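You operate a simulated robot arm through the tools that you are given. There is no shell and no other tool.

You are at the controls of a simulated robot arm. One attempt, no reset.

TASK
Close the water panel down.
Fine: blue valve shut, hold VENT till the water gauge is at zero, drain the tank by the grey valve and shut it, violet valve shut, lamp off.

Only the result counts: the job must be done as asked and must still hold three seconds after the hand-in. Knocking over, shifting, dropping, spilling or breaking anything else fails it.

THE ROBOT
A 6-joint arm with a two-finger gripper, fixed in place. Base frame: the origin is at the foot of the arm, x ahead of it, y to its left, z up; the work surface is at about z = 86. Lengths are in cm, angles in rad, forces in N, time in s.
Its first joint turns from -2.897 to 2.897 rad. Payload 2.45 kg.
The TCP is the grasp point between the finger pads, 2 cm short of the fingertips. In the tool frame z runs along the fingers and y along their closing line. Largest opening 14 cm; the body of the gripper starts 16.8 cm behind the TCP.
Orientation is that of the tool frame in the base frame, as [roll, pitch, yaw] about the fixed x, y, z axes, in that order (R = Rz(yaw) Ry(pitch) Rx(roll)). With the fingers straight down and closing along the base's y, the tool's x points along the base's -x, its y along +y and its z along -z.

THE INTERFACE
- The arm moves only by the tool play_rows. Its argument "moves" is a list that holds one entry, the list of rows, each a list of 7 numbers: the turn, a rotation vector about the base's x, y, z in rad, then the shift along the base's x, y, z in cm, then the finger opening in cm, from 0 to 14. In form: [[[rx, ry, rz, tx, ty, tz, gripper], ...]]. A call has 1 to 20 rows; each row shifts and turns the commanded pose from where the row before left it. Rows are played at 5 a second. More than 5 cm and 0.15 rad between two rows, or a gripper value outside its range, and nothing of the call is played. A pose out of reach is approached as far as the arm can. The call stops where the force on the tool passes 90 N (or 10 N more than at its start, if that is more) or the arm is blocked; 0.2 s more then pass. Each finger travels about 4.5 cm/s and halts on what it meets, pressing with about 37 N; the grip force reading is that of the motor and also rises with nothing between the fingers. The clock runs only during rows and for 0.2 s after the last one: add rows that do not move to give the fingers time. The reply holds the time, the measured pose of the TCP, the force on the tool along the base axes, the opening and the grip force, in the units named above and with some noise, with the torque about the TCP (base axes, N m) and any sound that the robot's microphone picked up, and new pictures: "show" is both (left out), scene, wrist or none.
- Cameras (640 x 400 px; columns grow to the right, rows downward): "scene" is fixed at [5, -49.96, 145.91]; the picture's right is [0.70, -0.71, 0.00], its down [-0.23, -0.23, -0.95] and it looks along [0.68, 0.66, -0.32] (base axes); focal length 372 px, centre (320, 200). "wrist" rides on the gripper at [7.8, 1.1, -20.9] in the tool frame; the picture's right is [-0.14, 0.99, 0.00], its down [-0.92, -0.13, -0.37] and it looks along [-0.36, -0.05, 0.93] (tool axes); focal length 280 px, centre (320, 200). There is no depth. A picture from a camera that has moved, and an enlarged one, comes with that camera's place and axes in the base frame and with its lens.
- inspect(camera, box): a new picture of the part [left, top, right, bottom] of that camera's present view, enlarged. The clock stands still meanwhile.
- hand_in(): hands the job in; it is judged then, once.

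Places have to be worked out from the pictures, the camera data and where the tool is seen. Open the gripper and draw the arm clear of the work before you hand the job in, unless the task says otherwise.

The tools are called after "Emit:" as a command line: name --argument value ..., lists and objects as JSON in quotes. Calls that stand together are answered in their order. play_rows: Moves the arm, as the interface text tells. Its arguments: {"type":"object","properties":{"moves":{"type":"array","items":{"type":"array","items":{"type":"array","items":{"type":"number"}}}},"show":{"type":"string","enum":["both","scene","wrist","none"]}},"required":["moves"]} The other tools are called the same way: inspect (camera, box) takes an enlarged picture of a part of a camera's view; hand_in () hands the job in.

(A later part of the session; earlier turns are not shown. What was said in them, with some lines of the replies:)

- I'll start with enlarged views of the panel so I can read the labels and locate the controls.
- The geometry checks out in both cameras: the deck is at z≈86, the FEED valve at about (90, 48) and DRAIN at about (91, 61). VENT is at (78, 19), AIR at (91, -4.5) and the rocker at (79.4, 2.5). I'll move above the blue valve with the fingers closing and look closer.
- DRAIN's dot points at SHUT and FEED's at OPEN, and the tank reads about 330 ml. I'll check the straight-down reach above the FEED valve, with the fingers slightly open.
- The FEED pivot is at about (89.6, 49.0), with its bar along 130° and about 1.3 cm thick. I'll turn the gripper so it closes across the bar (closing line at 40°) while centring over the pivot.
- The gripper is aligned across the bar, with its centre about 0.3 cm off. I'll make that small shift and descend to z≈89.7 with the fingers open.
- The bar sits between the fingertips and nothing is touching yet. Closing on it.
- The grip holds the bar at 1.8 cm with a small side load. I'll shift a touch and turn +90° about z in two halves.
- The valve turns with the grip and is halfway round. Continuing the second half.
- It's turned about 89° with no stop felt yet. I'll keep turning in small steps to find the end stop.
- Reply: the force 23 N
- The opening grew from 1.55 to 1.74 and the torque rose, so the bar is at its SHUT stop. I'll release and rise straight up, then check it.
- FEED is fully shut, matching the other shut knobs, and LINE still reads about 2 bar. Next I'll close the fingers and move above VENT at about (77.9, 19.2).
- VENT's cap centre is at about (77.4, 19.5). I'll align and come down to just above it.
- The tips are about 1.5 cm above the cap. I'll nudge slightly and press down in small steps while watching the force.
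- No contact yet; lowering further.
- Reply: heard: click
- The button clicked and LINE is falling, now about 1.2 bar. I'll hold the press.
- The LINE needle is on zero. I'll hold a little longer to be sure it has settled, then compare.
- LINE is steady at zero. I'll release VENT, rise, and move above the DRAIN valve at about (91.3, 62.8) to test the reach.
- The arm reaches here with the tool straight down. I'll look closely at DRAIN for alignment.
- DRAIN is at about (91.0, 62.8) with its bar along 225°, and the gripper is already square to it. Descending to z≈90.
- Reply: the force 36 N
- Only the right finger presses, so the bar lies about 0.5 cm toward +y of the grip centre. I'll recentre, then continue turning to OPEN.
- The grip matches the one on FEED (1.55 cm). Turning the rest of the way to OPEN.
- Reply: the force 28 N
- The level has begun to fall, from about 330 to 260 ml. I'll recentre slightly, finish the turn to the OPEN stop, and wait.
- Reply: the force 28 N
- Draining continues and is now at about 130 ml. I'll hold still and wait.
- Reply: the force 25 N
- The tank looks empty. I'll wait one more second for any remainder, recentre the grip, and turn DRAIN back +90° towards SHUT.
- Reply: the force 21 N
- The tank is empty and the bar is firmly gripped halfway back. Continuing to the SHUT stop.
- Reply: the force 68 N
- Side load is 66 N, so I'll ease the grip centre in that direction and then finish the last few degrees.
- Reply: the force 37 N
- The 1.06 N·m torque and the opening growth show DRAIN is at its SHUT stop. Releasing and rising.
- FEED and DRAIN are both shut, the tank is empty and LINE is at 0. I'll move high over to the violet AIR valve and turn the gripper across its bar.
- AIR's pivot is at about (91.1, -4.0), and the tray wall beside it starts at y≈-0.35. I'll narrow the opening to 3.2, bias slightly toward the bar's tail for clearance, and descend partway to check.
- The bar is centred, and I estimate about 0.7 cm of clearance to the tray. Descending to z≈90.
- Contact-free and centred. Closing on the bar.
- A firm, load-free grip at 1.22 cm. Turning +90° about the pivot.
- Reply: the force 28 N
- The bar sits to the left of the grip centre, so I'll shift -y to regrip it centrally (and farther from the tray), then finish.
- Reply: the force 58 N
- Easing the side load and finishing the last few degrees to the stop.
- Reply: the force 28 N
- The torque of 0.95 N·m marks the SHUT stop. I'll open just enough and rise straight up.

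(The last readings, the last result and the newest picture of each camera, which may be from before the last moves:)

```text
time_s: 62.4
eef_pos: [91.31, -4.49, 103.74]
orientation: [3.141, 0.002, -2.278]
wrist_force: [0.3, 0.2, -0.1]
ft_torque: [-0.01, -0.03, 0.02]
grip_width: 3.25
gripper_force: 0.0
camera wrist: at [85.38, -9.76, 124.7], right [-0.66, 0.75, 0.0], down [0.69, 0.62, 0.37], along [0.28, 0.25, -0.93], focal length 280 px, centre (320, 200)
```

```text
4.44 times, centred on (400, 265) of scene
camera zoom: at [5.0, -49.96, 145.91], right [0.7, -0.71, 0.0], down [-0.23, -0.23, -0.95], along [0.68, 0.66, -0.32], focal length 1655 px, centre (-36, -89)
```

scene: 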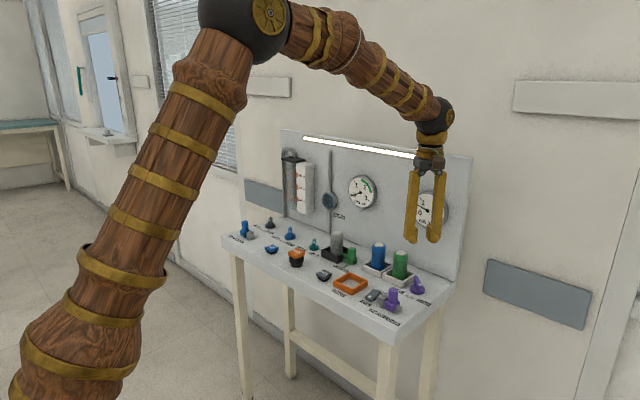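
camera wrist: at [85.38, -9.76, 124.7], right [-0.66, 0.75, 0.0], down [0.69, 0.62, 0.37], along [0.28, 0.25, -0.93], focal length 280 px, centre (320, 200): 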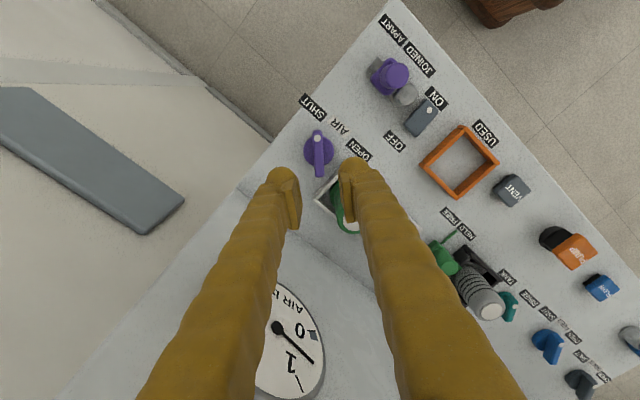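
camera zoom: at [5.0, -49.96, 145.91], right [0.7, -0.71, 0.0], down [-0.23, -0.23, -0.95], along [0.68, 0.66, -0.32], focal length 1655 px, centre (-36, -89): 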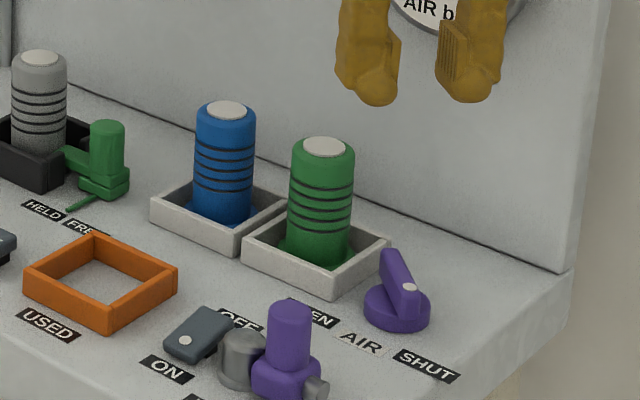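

AIR is shut and its gauge is falling. Now a close look at the lamp switch.

Emit:
inspect --camera "scene" --box '[355, 280, 405, 315]'

Emit:
inspect --camera "wrist" --box '[380, 80, 460, 150]'

```text
11.43 times, centred on (380, 298) of scene
camera zoom: at [5.0, -49.96, 145.91], right [0.7, -0.71, 0.0], down [-0.23, -0.23, -0.95], along [0.68, 0.66, -0.32], focal length 4255 px, centre (-366, -914)
```

zoom: 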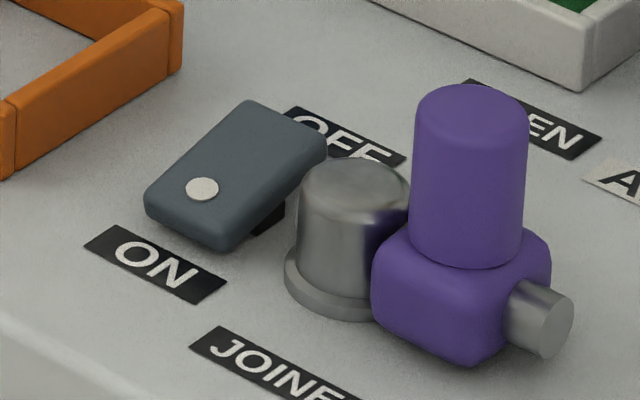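

```text
5.71 times, centred on (420, 115) of wrist
camera zoom: at [85.38, -9.76, 124.7], right [-0.66, 0.75, 0.0], down [0.69, 0.62, 0.37], along [0.28, 0.25, -0.93], focal length 1602 px, centre (-251, 686)
```

zoom: 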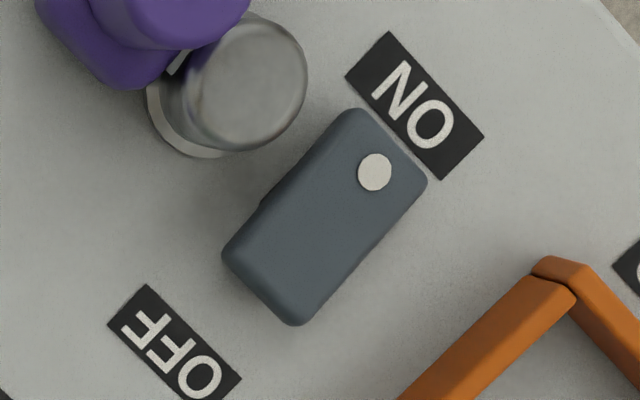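

The rocker's ON end is down and its raised OFF end is at about (81.6, 2.0, 88). I'll move above that end with closed fingers, closing line along y.

Emit:
play_rows --moves '[[[0, 0, -0.123, -1.33, 0.96, 0, 2], [0, 0, -0.123, -1.33, 0.96, 0, 1], [0, 0, -0.123, -1.33, 0.96, 0, 0], [0, 0, -0.123, -1.33, 0.96, -1, 0], [0, 0, -0.123, -1.33, 0.96, -2, 0], [0, 0, -0.123, -1.33, 0.96, -2, 0], [0, 0, -0.123, -1.33, 0.96, -2, 0], [0, 0, 0, 0, 0, -2, 0], [0, 0, 0, 0, 0, 0, 0]]]'

Emit:
inspect --camera "wrist" --box '[240, 100, 400, 220]'

Emit:
inspect --camera "scene" --box '[340, 230, 430, 310]'

```text
time_s: 64.4
eef_pos: [82.16, 2.25, 94.69]
orientation: [-3.14, 0.003, -3.139]
wrist_force: [-0.8, -0.5, 1.0]
ft_torque: [-0.02, 0.02, -0.03]
grip_width: 0.0
gripper_force: 29.6
camera wrist: at [74.23, 3.25, 115.65], right [0.14, 0.99, 0.0], down [0.92, -0.13, 0.37], along [0.37, -0.05, -0.93], focal length 280 px, centre (320, 200)
```

scene: 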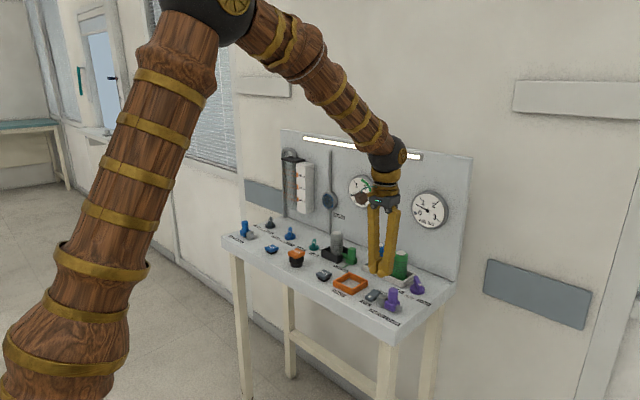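
wrist: 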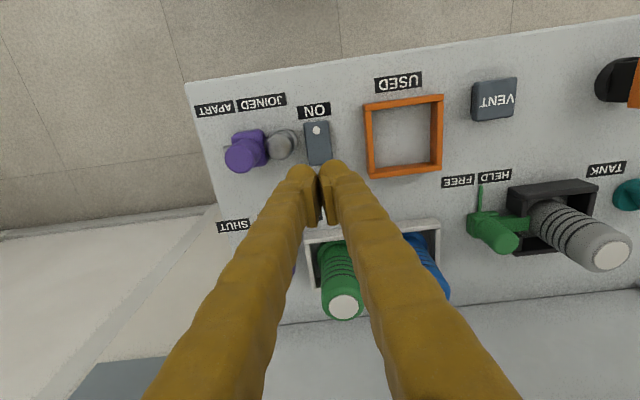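

```text
3.33 times, centred on (320, 160) of wrist
camera zoom: at [74.23, 3.25, 115.65], right [0.14, 0.99, 0.0], down [0.92, -0.13, 0.37], along [0.37, -0.05, -0.93], focal length 935 px, centre (320, 333)
```

zoom: 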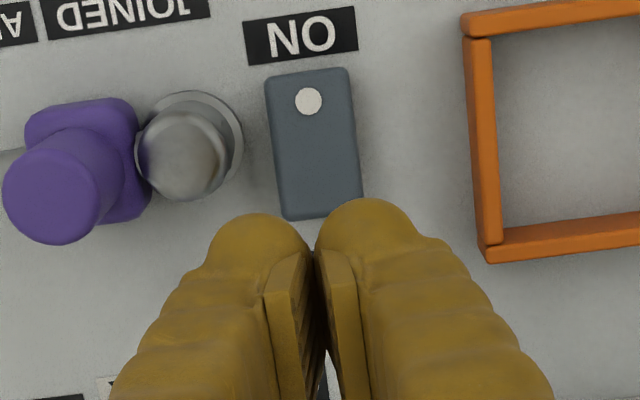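

```text
5.00 times, centred on (385, 270) of scene
camera zoom: at [5.0, -49.96, 145.91], right [0.7, -0.71, 0.0], down [-0.23, -0.23, -0.95], along [0.68, 0.66, -0.32], focal length 1862 px, centre (-5, -150)
```

zoom: 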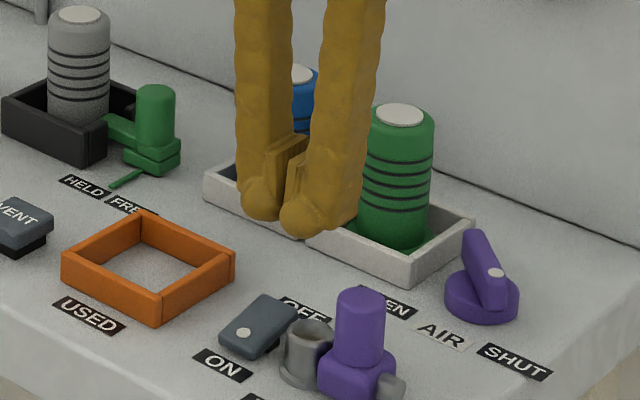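

The rocker's OFF end is at about (81.2, 2.5). I'll shift to (81.0, 2.5) and lower to just above it.

Emit:
play_rows --moves '[[[0, 0, 0, -1.1, 0.25, -1.5, 0], [0, 0, 0, 0, 0, -1.5, 0], [0, 0, 0, 0, 0, -0.6, 0], [0, 0, 0, 0, 0, 0, 0]]]'

Emit:
inspect --camera "scene" --box '[350, 250, 420, 310]'

Emit:
inspect --camera "wrist" --box '[240, 100, 400, 220]'

```text
time_s: 65.4
eef_pos: [81.07, 2.59, 91.16]
orientation: [-3.141, 0.002, -3.139]
wrist_force: [0.1, 0.2, -0.7]
ft_torque: [-0.01, -0.03, -0.02]
grip_width: 0.0
gripper_force: 29.3
camera wrist: at [73.2, 3.48, 112.11], right [0.13, 0.99, 0.0], down [0.92, -0.13, 0.37], along [0.37, -0.05, -0.93], focal length 280 px, centre (320, 200)
```

scene: 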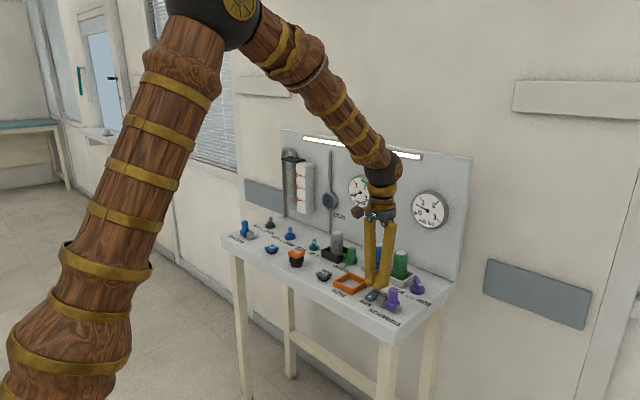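
wrist: 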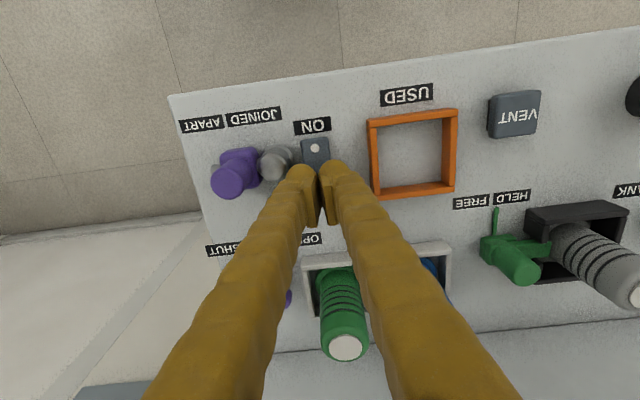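

```text
6.67 times, centred on (385, 280) of scene
camera zoom: at [5.0, -49.96, 145.91], right [0.7, -0.71, 0.0], down [-0.23, -0.23, -0.95], along [0.68, 0.66, -0.32], focal length 2482 px, centre (-113, -333)
```

zoom: 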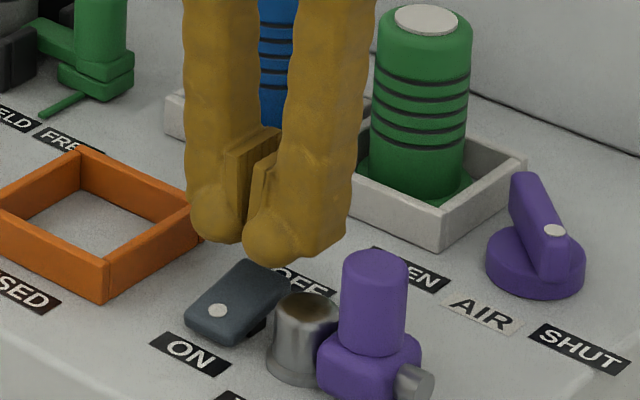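

```text
3.33 times, centred on (320, 160) of wrist
camera zoom: at [73.2, 3.48, 112.11], right [0.13, 0.99, 0.0], down [0.92, -0.13, 0.37], along [0.37, -0.05, -0.93], focal length 935 px, centre (320, 333)
```

zoom: 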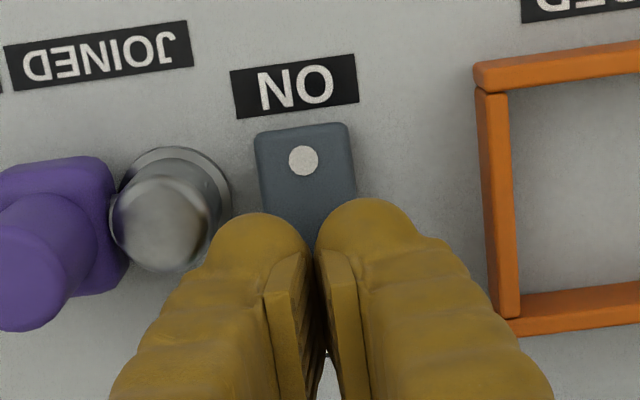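

The finger bulbs look wider than the stated thickness, and the socket beside the rocker is close. I'll rise and rotate the gripper 90° so its narrow side faces the socket and tray, with the front finger over the OFF end.

Emit:
play_rows --moves '[[[0, 0, 0, 0, 0, 4, 0], [0, 0, 0, 0.3, 0, 3, 0], [0, 0, -0.143, 0.2, 0, 0, 0], [0, 0, -0.143, 0.2, 0, 0, 0], [0, 0, -0.143, 0.2, 0, 0, 0], [0, 0, -0.143, 0.2, 0, 0, 0], [0, 0, -0.143, 0.2, 0, 0, 0], [0, 0, -0.143, 0.2, 0, 0, 0], [0, 0, -0.143, 0.2, 0, 0, 0], [0, 0, -0.143, 0.1, 0, 0, 0], [0, 0, -0.143, 0, 0, 0, 0], [0, 0, -0.143, 0, 0, 0, 0], [0, 0, -0.143, 0, 0, 0, 0], [0, 0, 0, 0, 0, -3, 0], [0, 0, 0, 0, 0, -2, 0], [0, 0, 0, 0, 0, 0, 0]]]'

Emit:
inspect --camera "scene" --box '[350, 240, 420, 310]'

Emit:
inspect --camera "wrist" --box '[220, 100, 400, 220]'

```text
time_s: 68.8
eef_pos: [82.8, 2.51, 93.2]
orientation: [3.141, 0.004, 1.572]
wrist_force: [-0.6, -0.6, -0.1]
ft_torque: [0.0, 0.0, 0.0]
grip_width: 0.0
gripper_force: 29.3
camera wrist: at [83.77, 10.24, 114.02], right [0.99, -0.14, 0.0], down [-0.13, -0.92, 0.37], along [-0.05, -0.37, -0.93], focal length 280 px, centre (320, 200)
```

scene: 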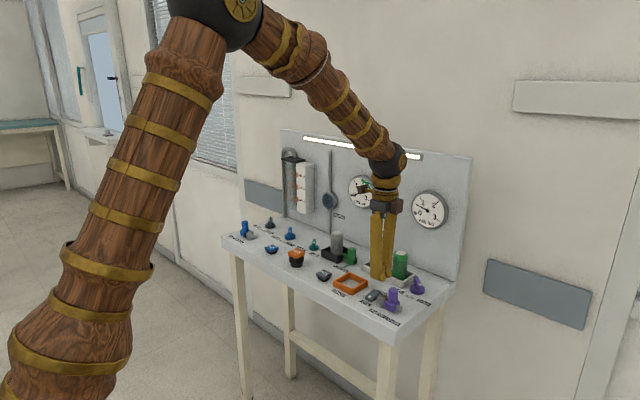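
wrist: 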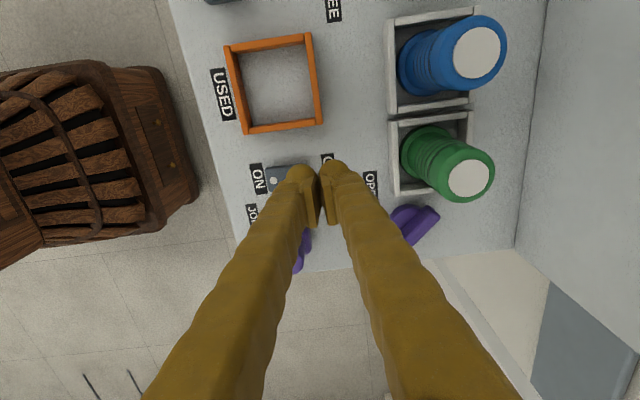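

```text
5.71 times, centred on (385, 275) of scene
camera zoom: at [5.0, -49.96, 145.91], right [0.7, -0.71, 0.0], down [-0.23, -0.23, -0.95], along [0.68, 0.66, -0.32], focal length 2128 px, centre (-51, -229)
```

zoom: 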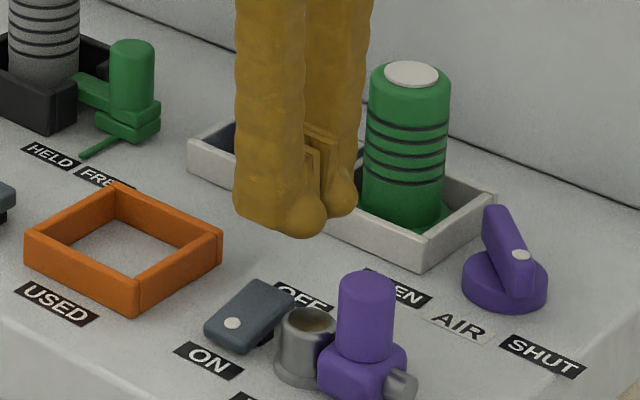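

```text
3.33 times, centred on (310, 160) of wrist
camera zoom: at [83.77, 10.24, 114.02], right [0.99, -0.14, 0.0], down [-0.13, -0.92, 0.37], along [-0.05, -0.37, -0.93], focal length 935 px, centre (353, 333)
```

zoom: 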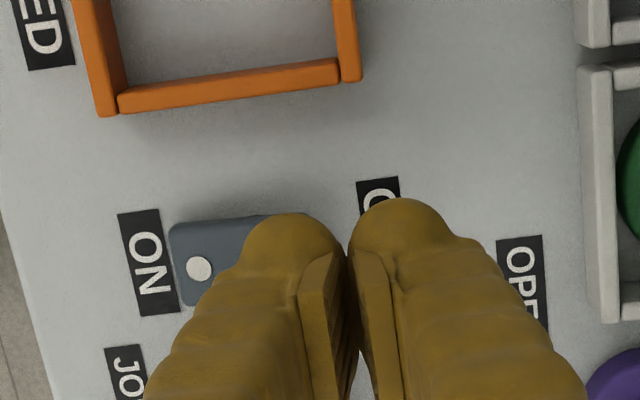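

The press point sits right at the rocker's rear edge, so I'll shift 0.7 cm toward -x and descend in small steps.

Emit:
play_rows --moves '[[[0, 0, 0, -0.7, 0, -1.5, 0], [0, 0, 0, 0, 0, -1.2, 0], [0, 0, 0, 0, 0, -0.3, 0], [0, 0, 0, 0, 0, -0.3, 0], [0, 0, 0, 0, 0, 0, 0]]]' --show "scene"

Emit:
inspect --camera "scene" --box '[350, 240, 420, 310]'

```text
time_s: 70.0
eef_pos: [82.27, 2.62, 89.94]
orientation: [-3.141, 0.003, 1.573]
wrist_force: [0.2, 0.0, -0.8]
ft_torque: [0.0, 0.01, 0.01]
grip_width: 0.0
gripper_force: 29.0
```

scene: 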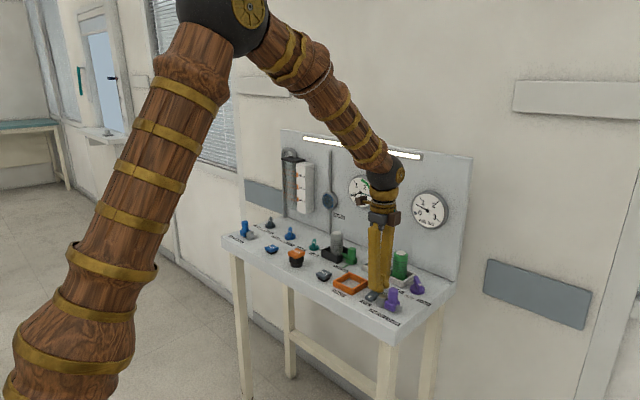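

```text
5.71 times, centred on (385, 275) of scene
camera zoom: at [5.0, -49.96, 145.91], right [0.7, -0.71, 0.0], down [-0.23, -0.23, -0.95], along [0.68, 0.66, -0.32], focal length 2128 px, centre (-51, -229)
```

zoom: 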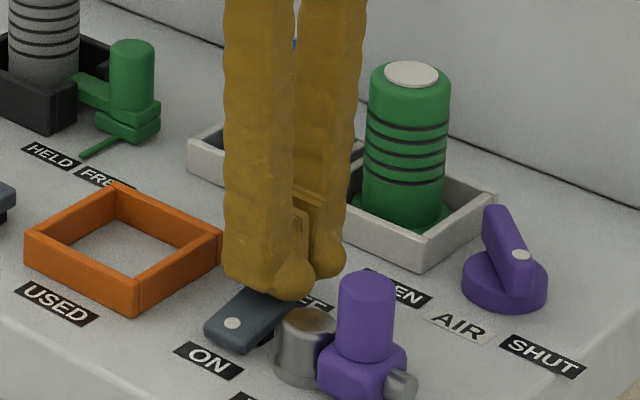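

The front finger is over the OFF end. Pressing down in small steps.

Emit:
play_rows --moves '[[[0, 0, 0, 0, 0, -0.3, 0], [0, 0, 0, 0, 0, -0.3, 0], [0, 0, 0, 0, 0, -0.2, 0], [0, 0, 0, 0, 0, 0, 0]]]' --show "scene"

Emit:
inspect --camera "scene" --box '[350, 240, 420, 310]'

```text
time_s: 71.0
eef_pos: [82.29, 2.47, 89.13]
orientation: [3.14, 0.003, 1.574]
wrist_force: [1.2, 1.2, 7.3]
ft_torque: [0.05, 0.08, -0.03]
grip_width: 0.0
gripper_force: 29.3
```

scene: 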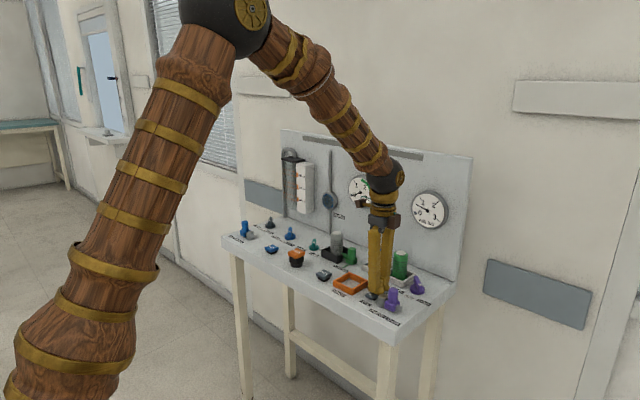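

```text
5.71 times, centred on (385, 275) of scene
camera zoom: at [5.0, -49.96, 145.91], right [0.7, -0.71, 0.0], down [-0.23, -0.23, -0.95], along [0.68, 0.66, -0.32], focal length 2128 px, centre (-51, -229)
```

zoom: 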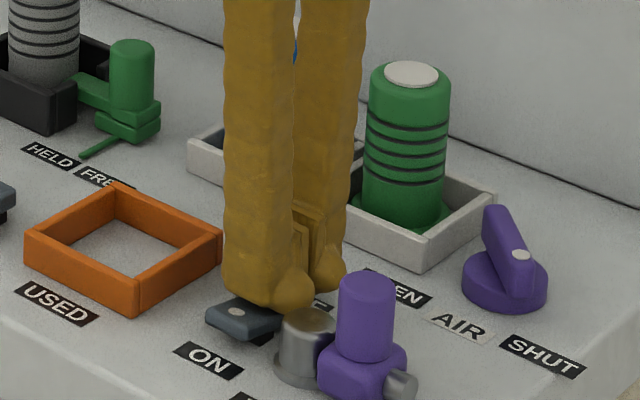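

The lamp strip has gone dark and the rocker has tipped. I'll press slightly more to seat it, then rise clear.

Emit:
play_rows --moves '[[[0, 0, 0, 0, 0, -0.2, 0], [0, 0, 0, 0, 0, 0, 0], [0, 0, 0, 0, 0, 2, 0], [0, 0, 0, 0, 0, 4, 0], [0, 0, 0, 0, 0, 4, 0], [0, 0, 0, 0, 0, 4, 0], [0, 0, 0, -4, 0, 2, 2], [0, 0, 0, -4, 0, 2, 4], [0, 0, 0, -4, 0, 2, 6], [0, 0, 0, -4, 0, 2, 6], [0, 0, 0, -4, 0, 2, 6], [0, 0, 0, 0, 0, 0, 6]]]'

Emit:
inspect --camera "scene" --box '[340, 220, 460, 310]'

Emit:
inspect --camera "scene" --box '[270, 130, 470, 255]'

Emit:
inspect --camera "scene" --box '[220, 200, 340, 275]'

```text
time_s: 73.6
eef_pos: [62.19, 2.67, 112.89]
orientation: [-3.141, 0.003, 1.573]
wrist_force: [0.1, 0.5, -0.9]
ft_torque: [0.0, 0.0, -0.01]
grip_width: 5.99
gripper_force: 0.0
camera wrist: at [63.16, 10.39, 133.82], right [0.99, -0.14, 0.0], down [-0.13, -0.92, 0.37], along [-0.05, -0.37, -0.93], focal length 280 px, centre (320, 200)
```

scene: 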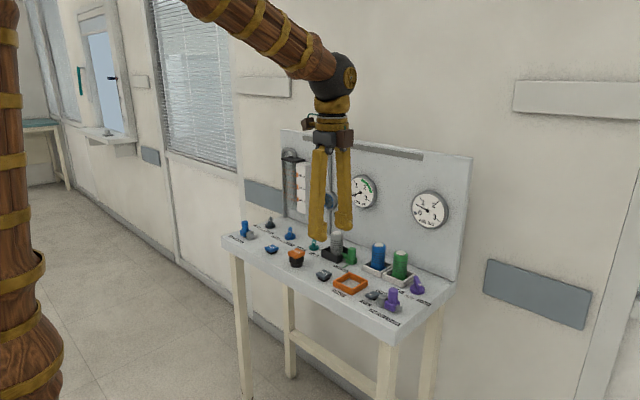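
wrist: 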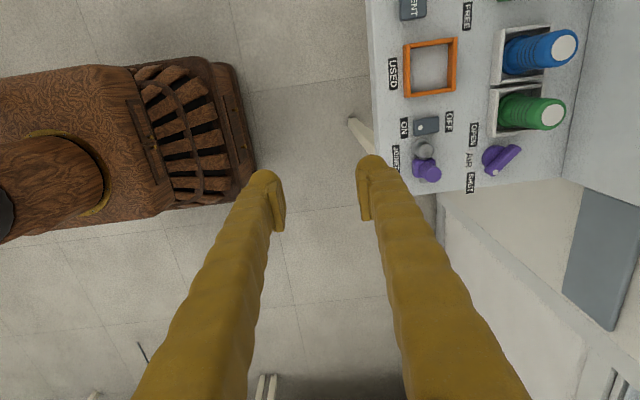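

```text
4.44 times, centred on (400, 265) of scene
camera zoom: at [5.0, -49.96, 145.91], right [0.7, -0.71, 0.0], down [-0.23, -0.23, -0.95], along [0.68, 0.66, -0.32], focal length 1655 px, centre (-36, -89)
```

zoom: 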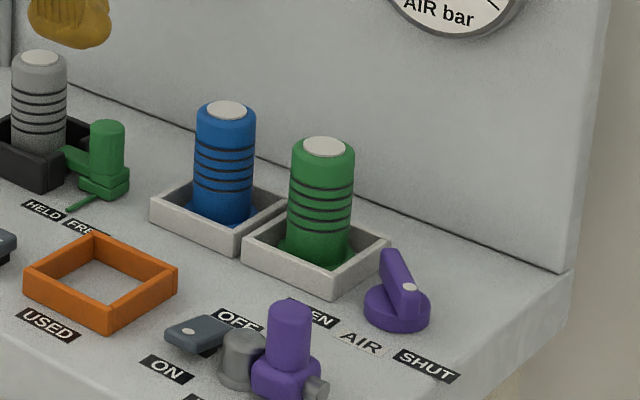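

```text
3.20 times, centred on (370, 192) of scene
camera zoom: at [5.0, -49.96, 145.91], right [0.7, -0.71, 0.0], down [-0.23, -0.23, -0.95], along [0.68, 0.66, -0.32], focal length 1192 px, centre (160, 224)
```

zoom: 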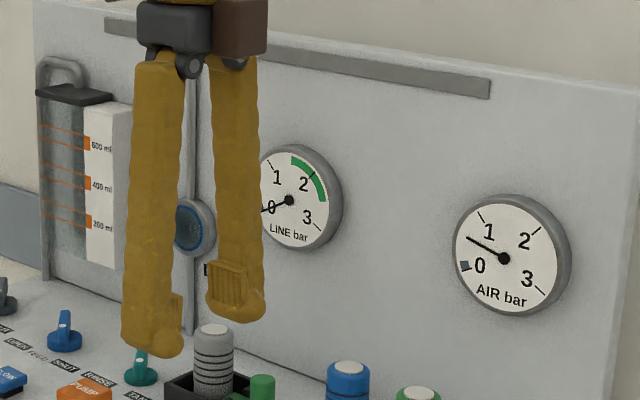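

```text
5.33 times, centred on (280, 238) of scene
camera zoom: at [5.0, -49.96, 145.91], right [0.7, -0.71, 0.0], down [-0.23, -0.23, -0.95], along [0.68, 0.66, -0.32], focal length 1986 px, centre (533, 0)
```

zoom: 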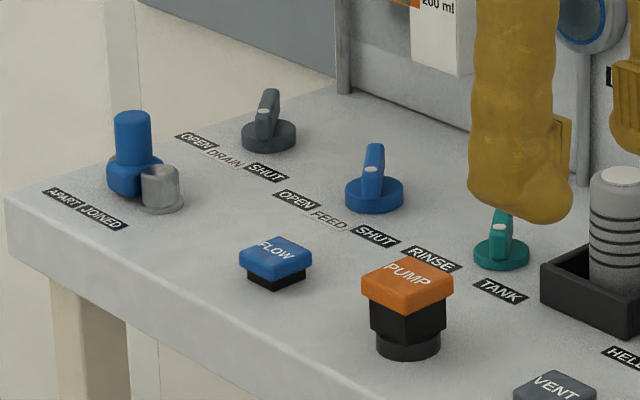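

All of it is done: the lamp is off, FEED, DRAIN and AIR are shut, the tank is empty and LINE is at zero. I'll wait a few seconds clear of the work to confirm everything holds.

Emit:
play_rows --moves '[[[0, 0, 0, 0, 0, 2, 8], [0, 0, 0, 0, 0, 2, 8], [0, 0, 0, 0, 0, 2, 8], [0, 0, 0, 0, 0, 2, 8], [0, 0, 0, 0, 0, 2, 8], [0, 0, 0, 0, 0, 2, 8], [0, 0, 0, 0, 0, 0, 8], [0, 0, 0, 0, 0, 0, 8], [0, 0, 0, 0, 0, 0, 8], [0, 0, 0, 0, 0, 0, 8], [0, 0, 0, 0, 0, 0, 8], [0, 0, 0, 0, 0, 0, 8], [0, 0, 0, 0, 0, 0, 8], [0, 0, 0, 0, 0, 0, 8], [0, 0, 0, 0, 0, 0, 8]]]' --show "scene"

Emit:
inspect --camera "scene" --box '[270, 130, 470, 255]'

```text
time_s: 76.8
eef_pos: [62.3, 2.62, 124.93]
orientation: [-3.141, 0.001, 1.572]
wrist_force: [-0.4, 0.4, 0.1]
ft_torque: [0.03, -0.04, 0.0]
grip_width: 8.0
gripper_force: 0.2
```

scene: 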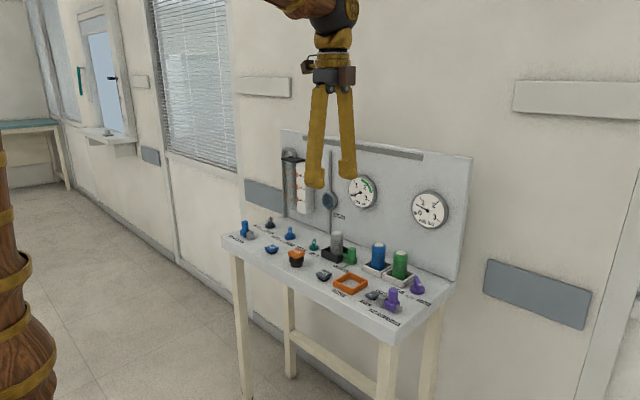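

```text
3.20 times, centred on (370, 192) of scene
camera zoom: at [5.0, -49.96, 145.91], right [0.7, -0.71, 0.0], down [-0.23, -0.23, -0.95], along [0.68, 0.66, -0.32], focal length 1192 px, centre (160, 224)
```

zoom: 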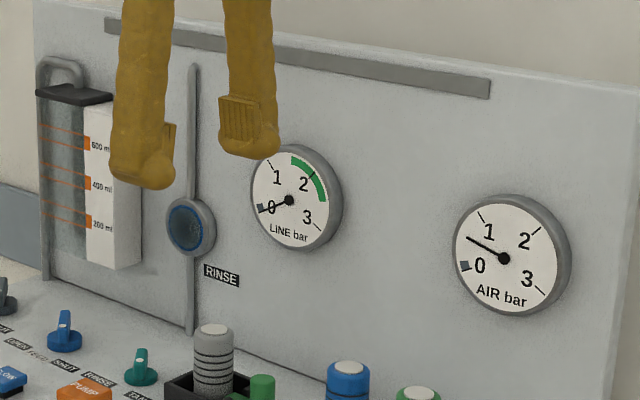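

Everything is unchanged after the wait: LINE 0, tank empty, lamp off and the three valves at SHUT. The AIR gauge sits steady at about 0.6 bar, which looks like trapped air, since an open supply would bring it back to 2. The arm is clear with the gripper open, so I'm handing in.

Emit:
hand_in

```text
The job is handed in.
```

The water panel is closed down and handed in; I haven't seen the judged result. After the last step I waited about three seconds with the arm clear, and nothing had moved.

- **Blue valve (FEED):** turned to its SHUT stop.
- **VENT:** held until the LINE gauge reached zero. It still read zero at the end.
- **Tank and grey valve (DRAIN):** drained until the tank looked empty, then the valve was turned back to its SHUT stop.
- **Violet valve (AIR):** turned to its SHUT stop.
- **Lamp:** off.

The AIR gauge still shows about 0.6 bar. It dropped from about 2 when I shut the violet valve and has stayed steady since. I took that as trapped air rather than a leak. You didn't ask for it to be at zero, so I left it.

The bottles, trays, couplings and other controls look undisturbed in the pictures, and I felt no contact with them.
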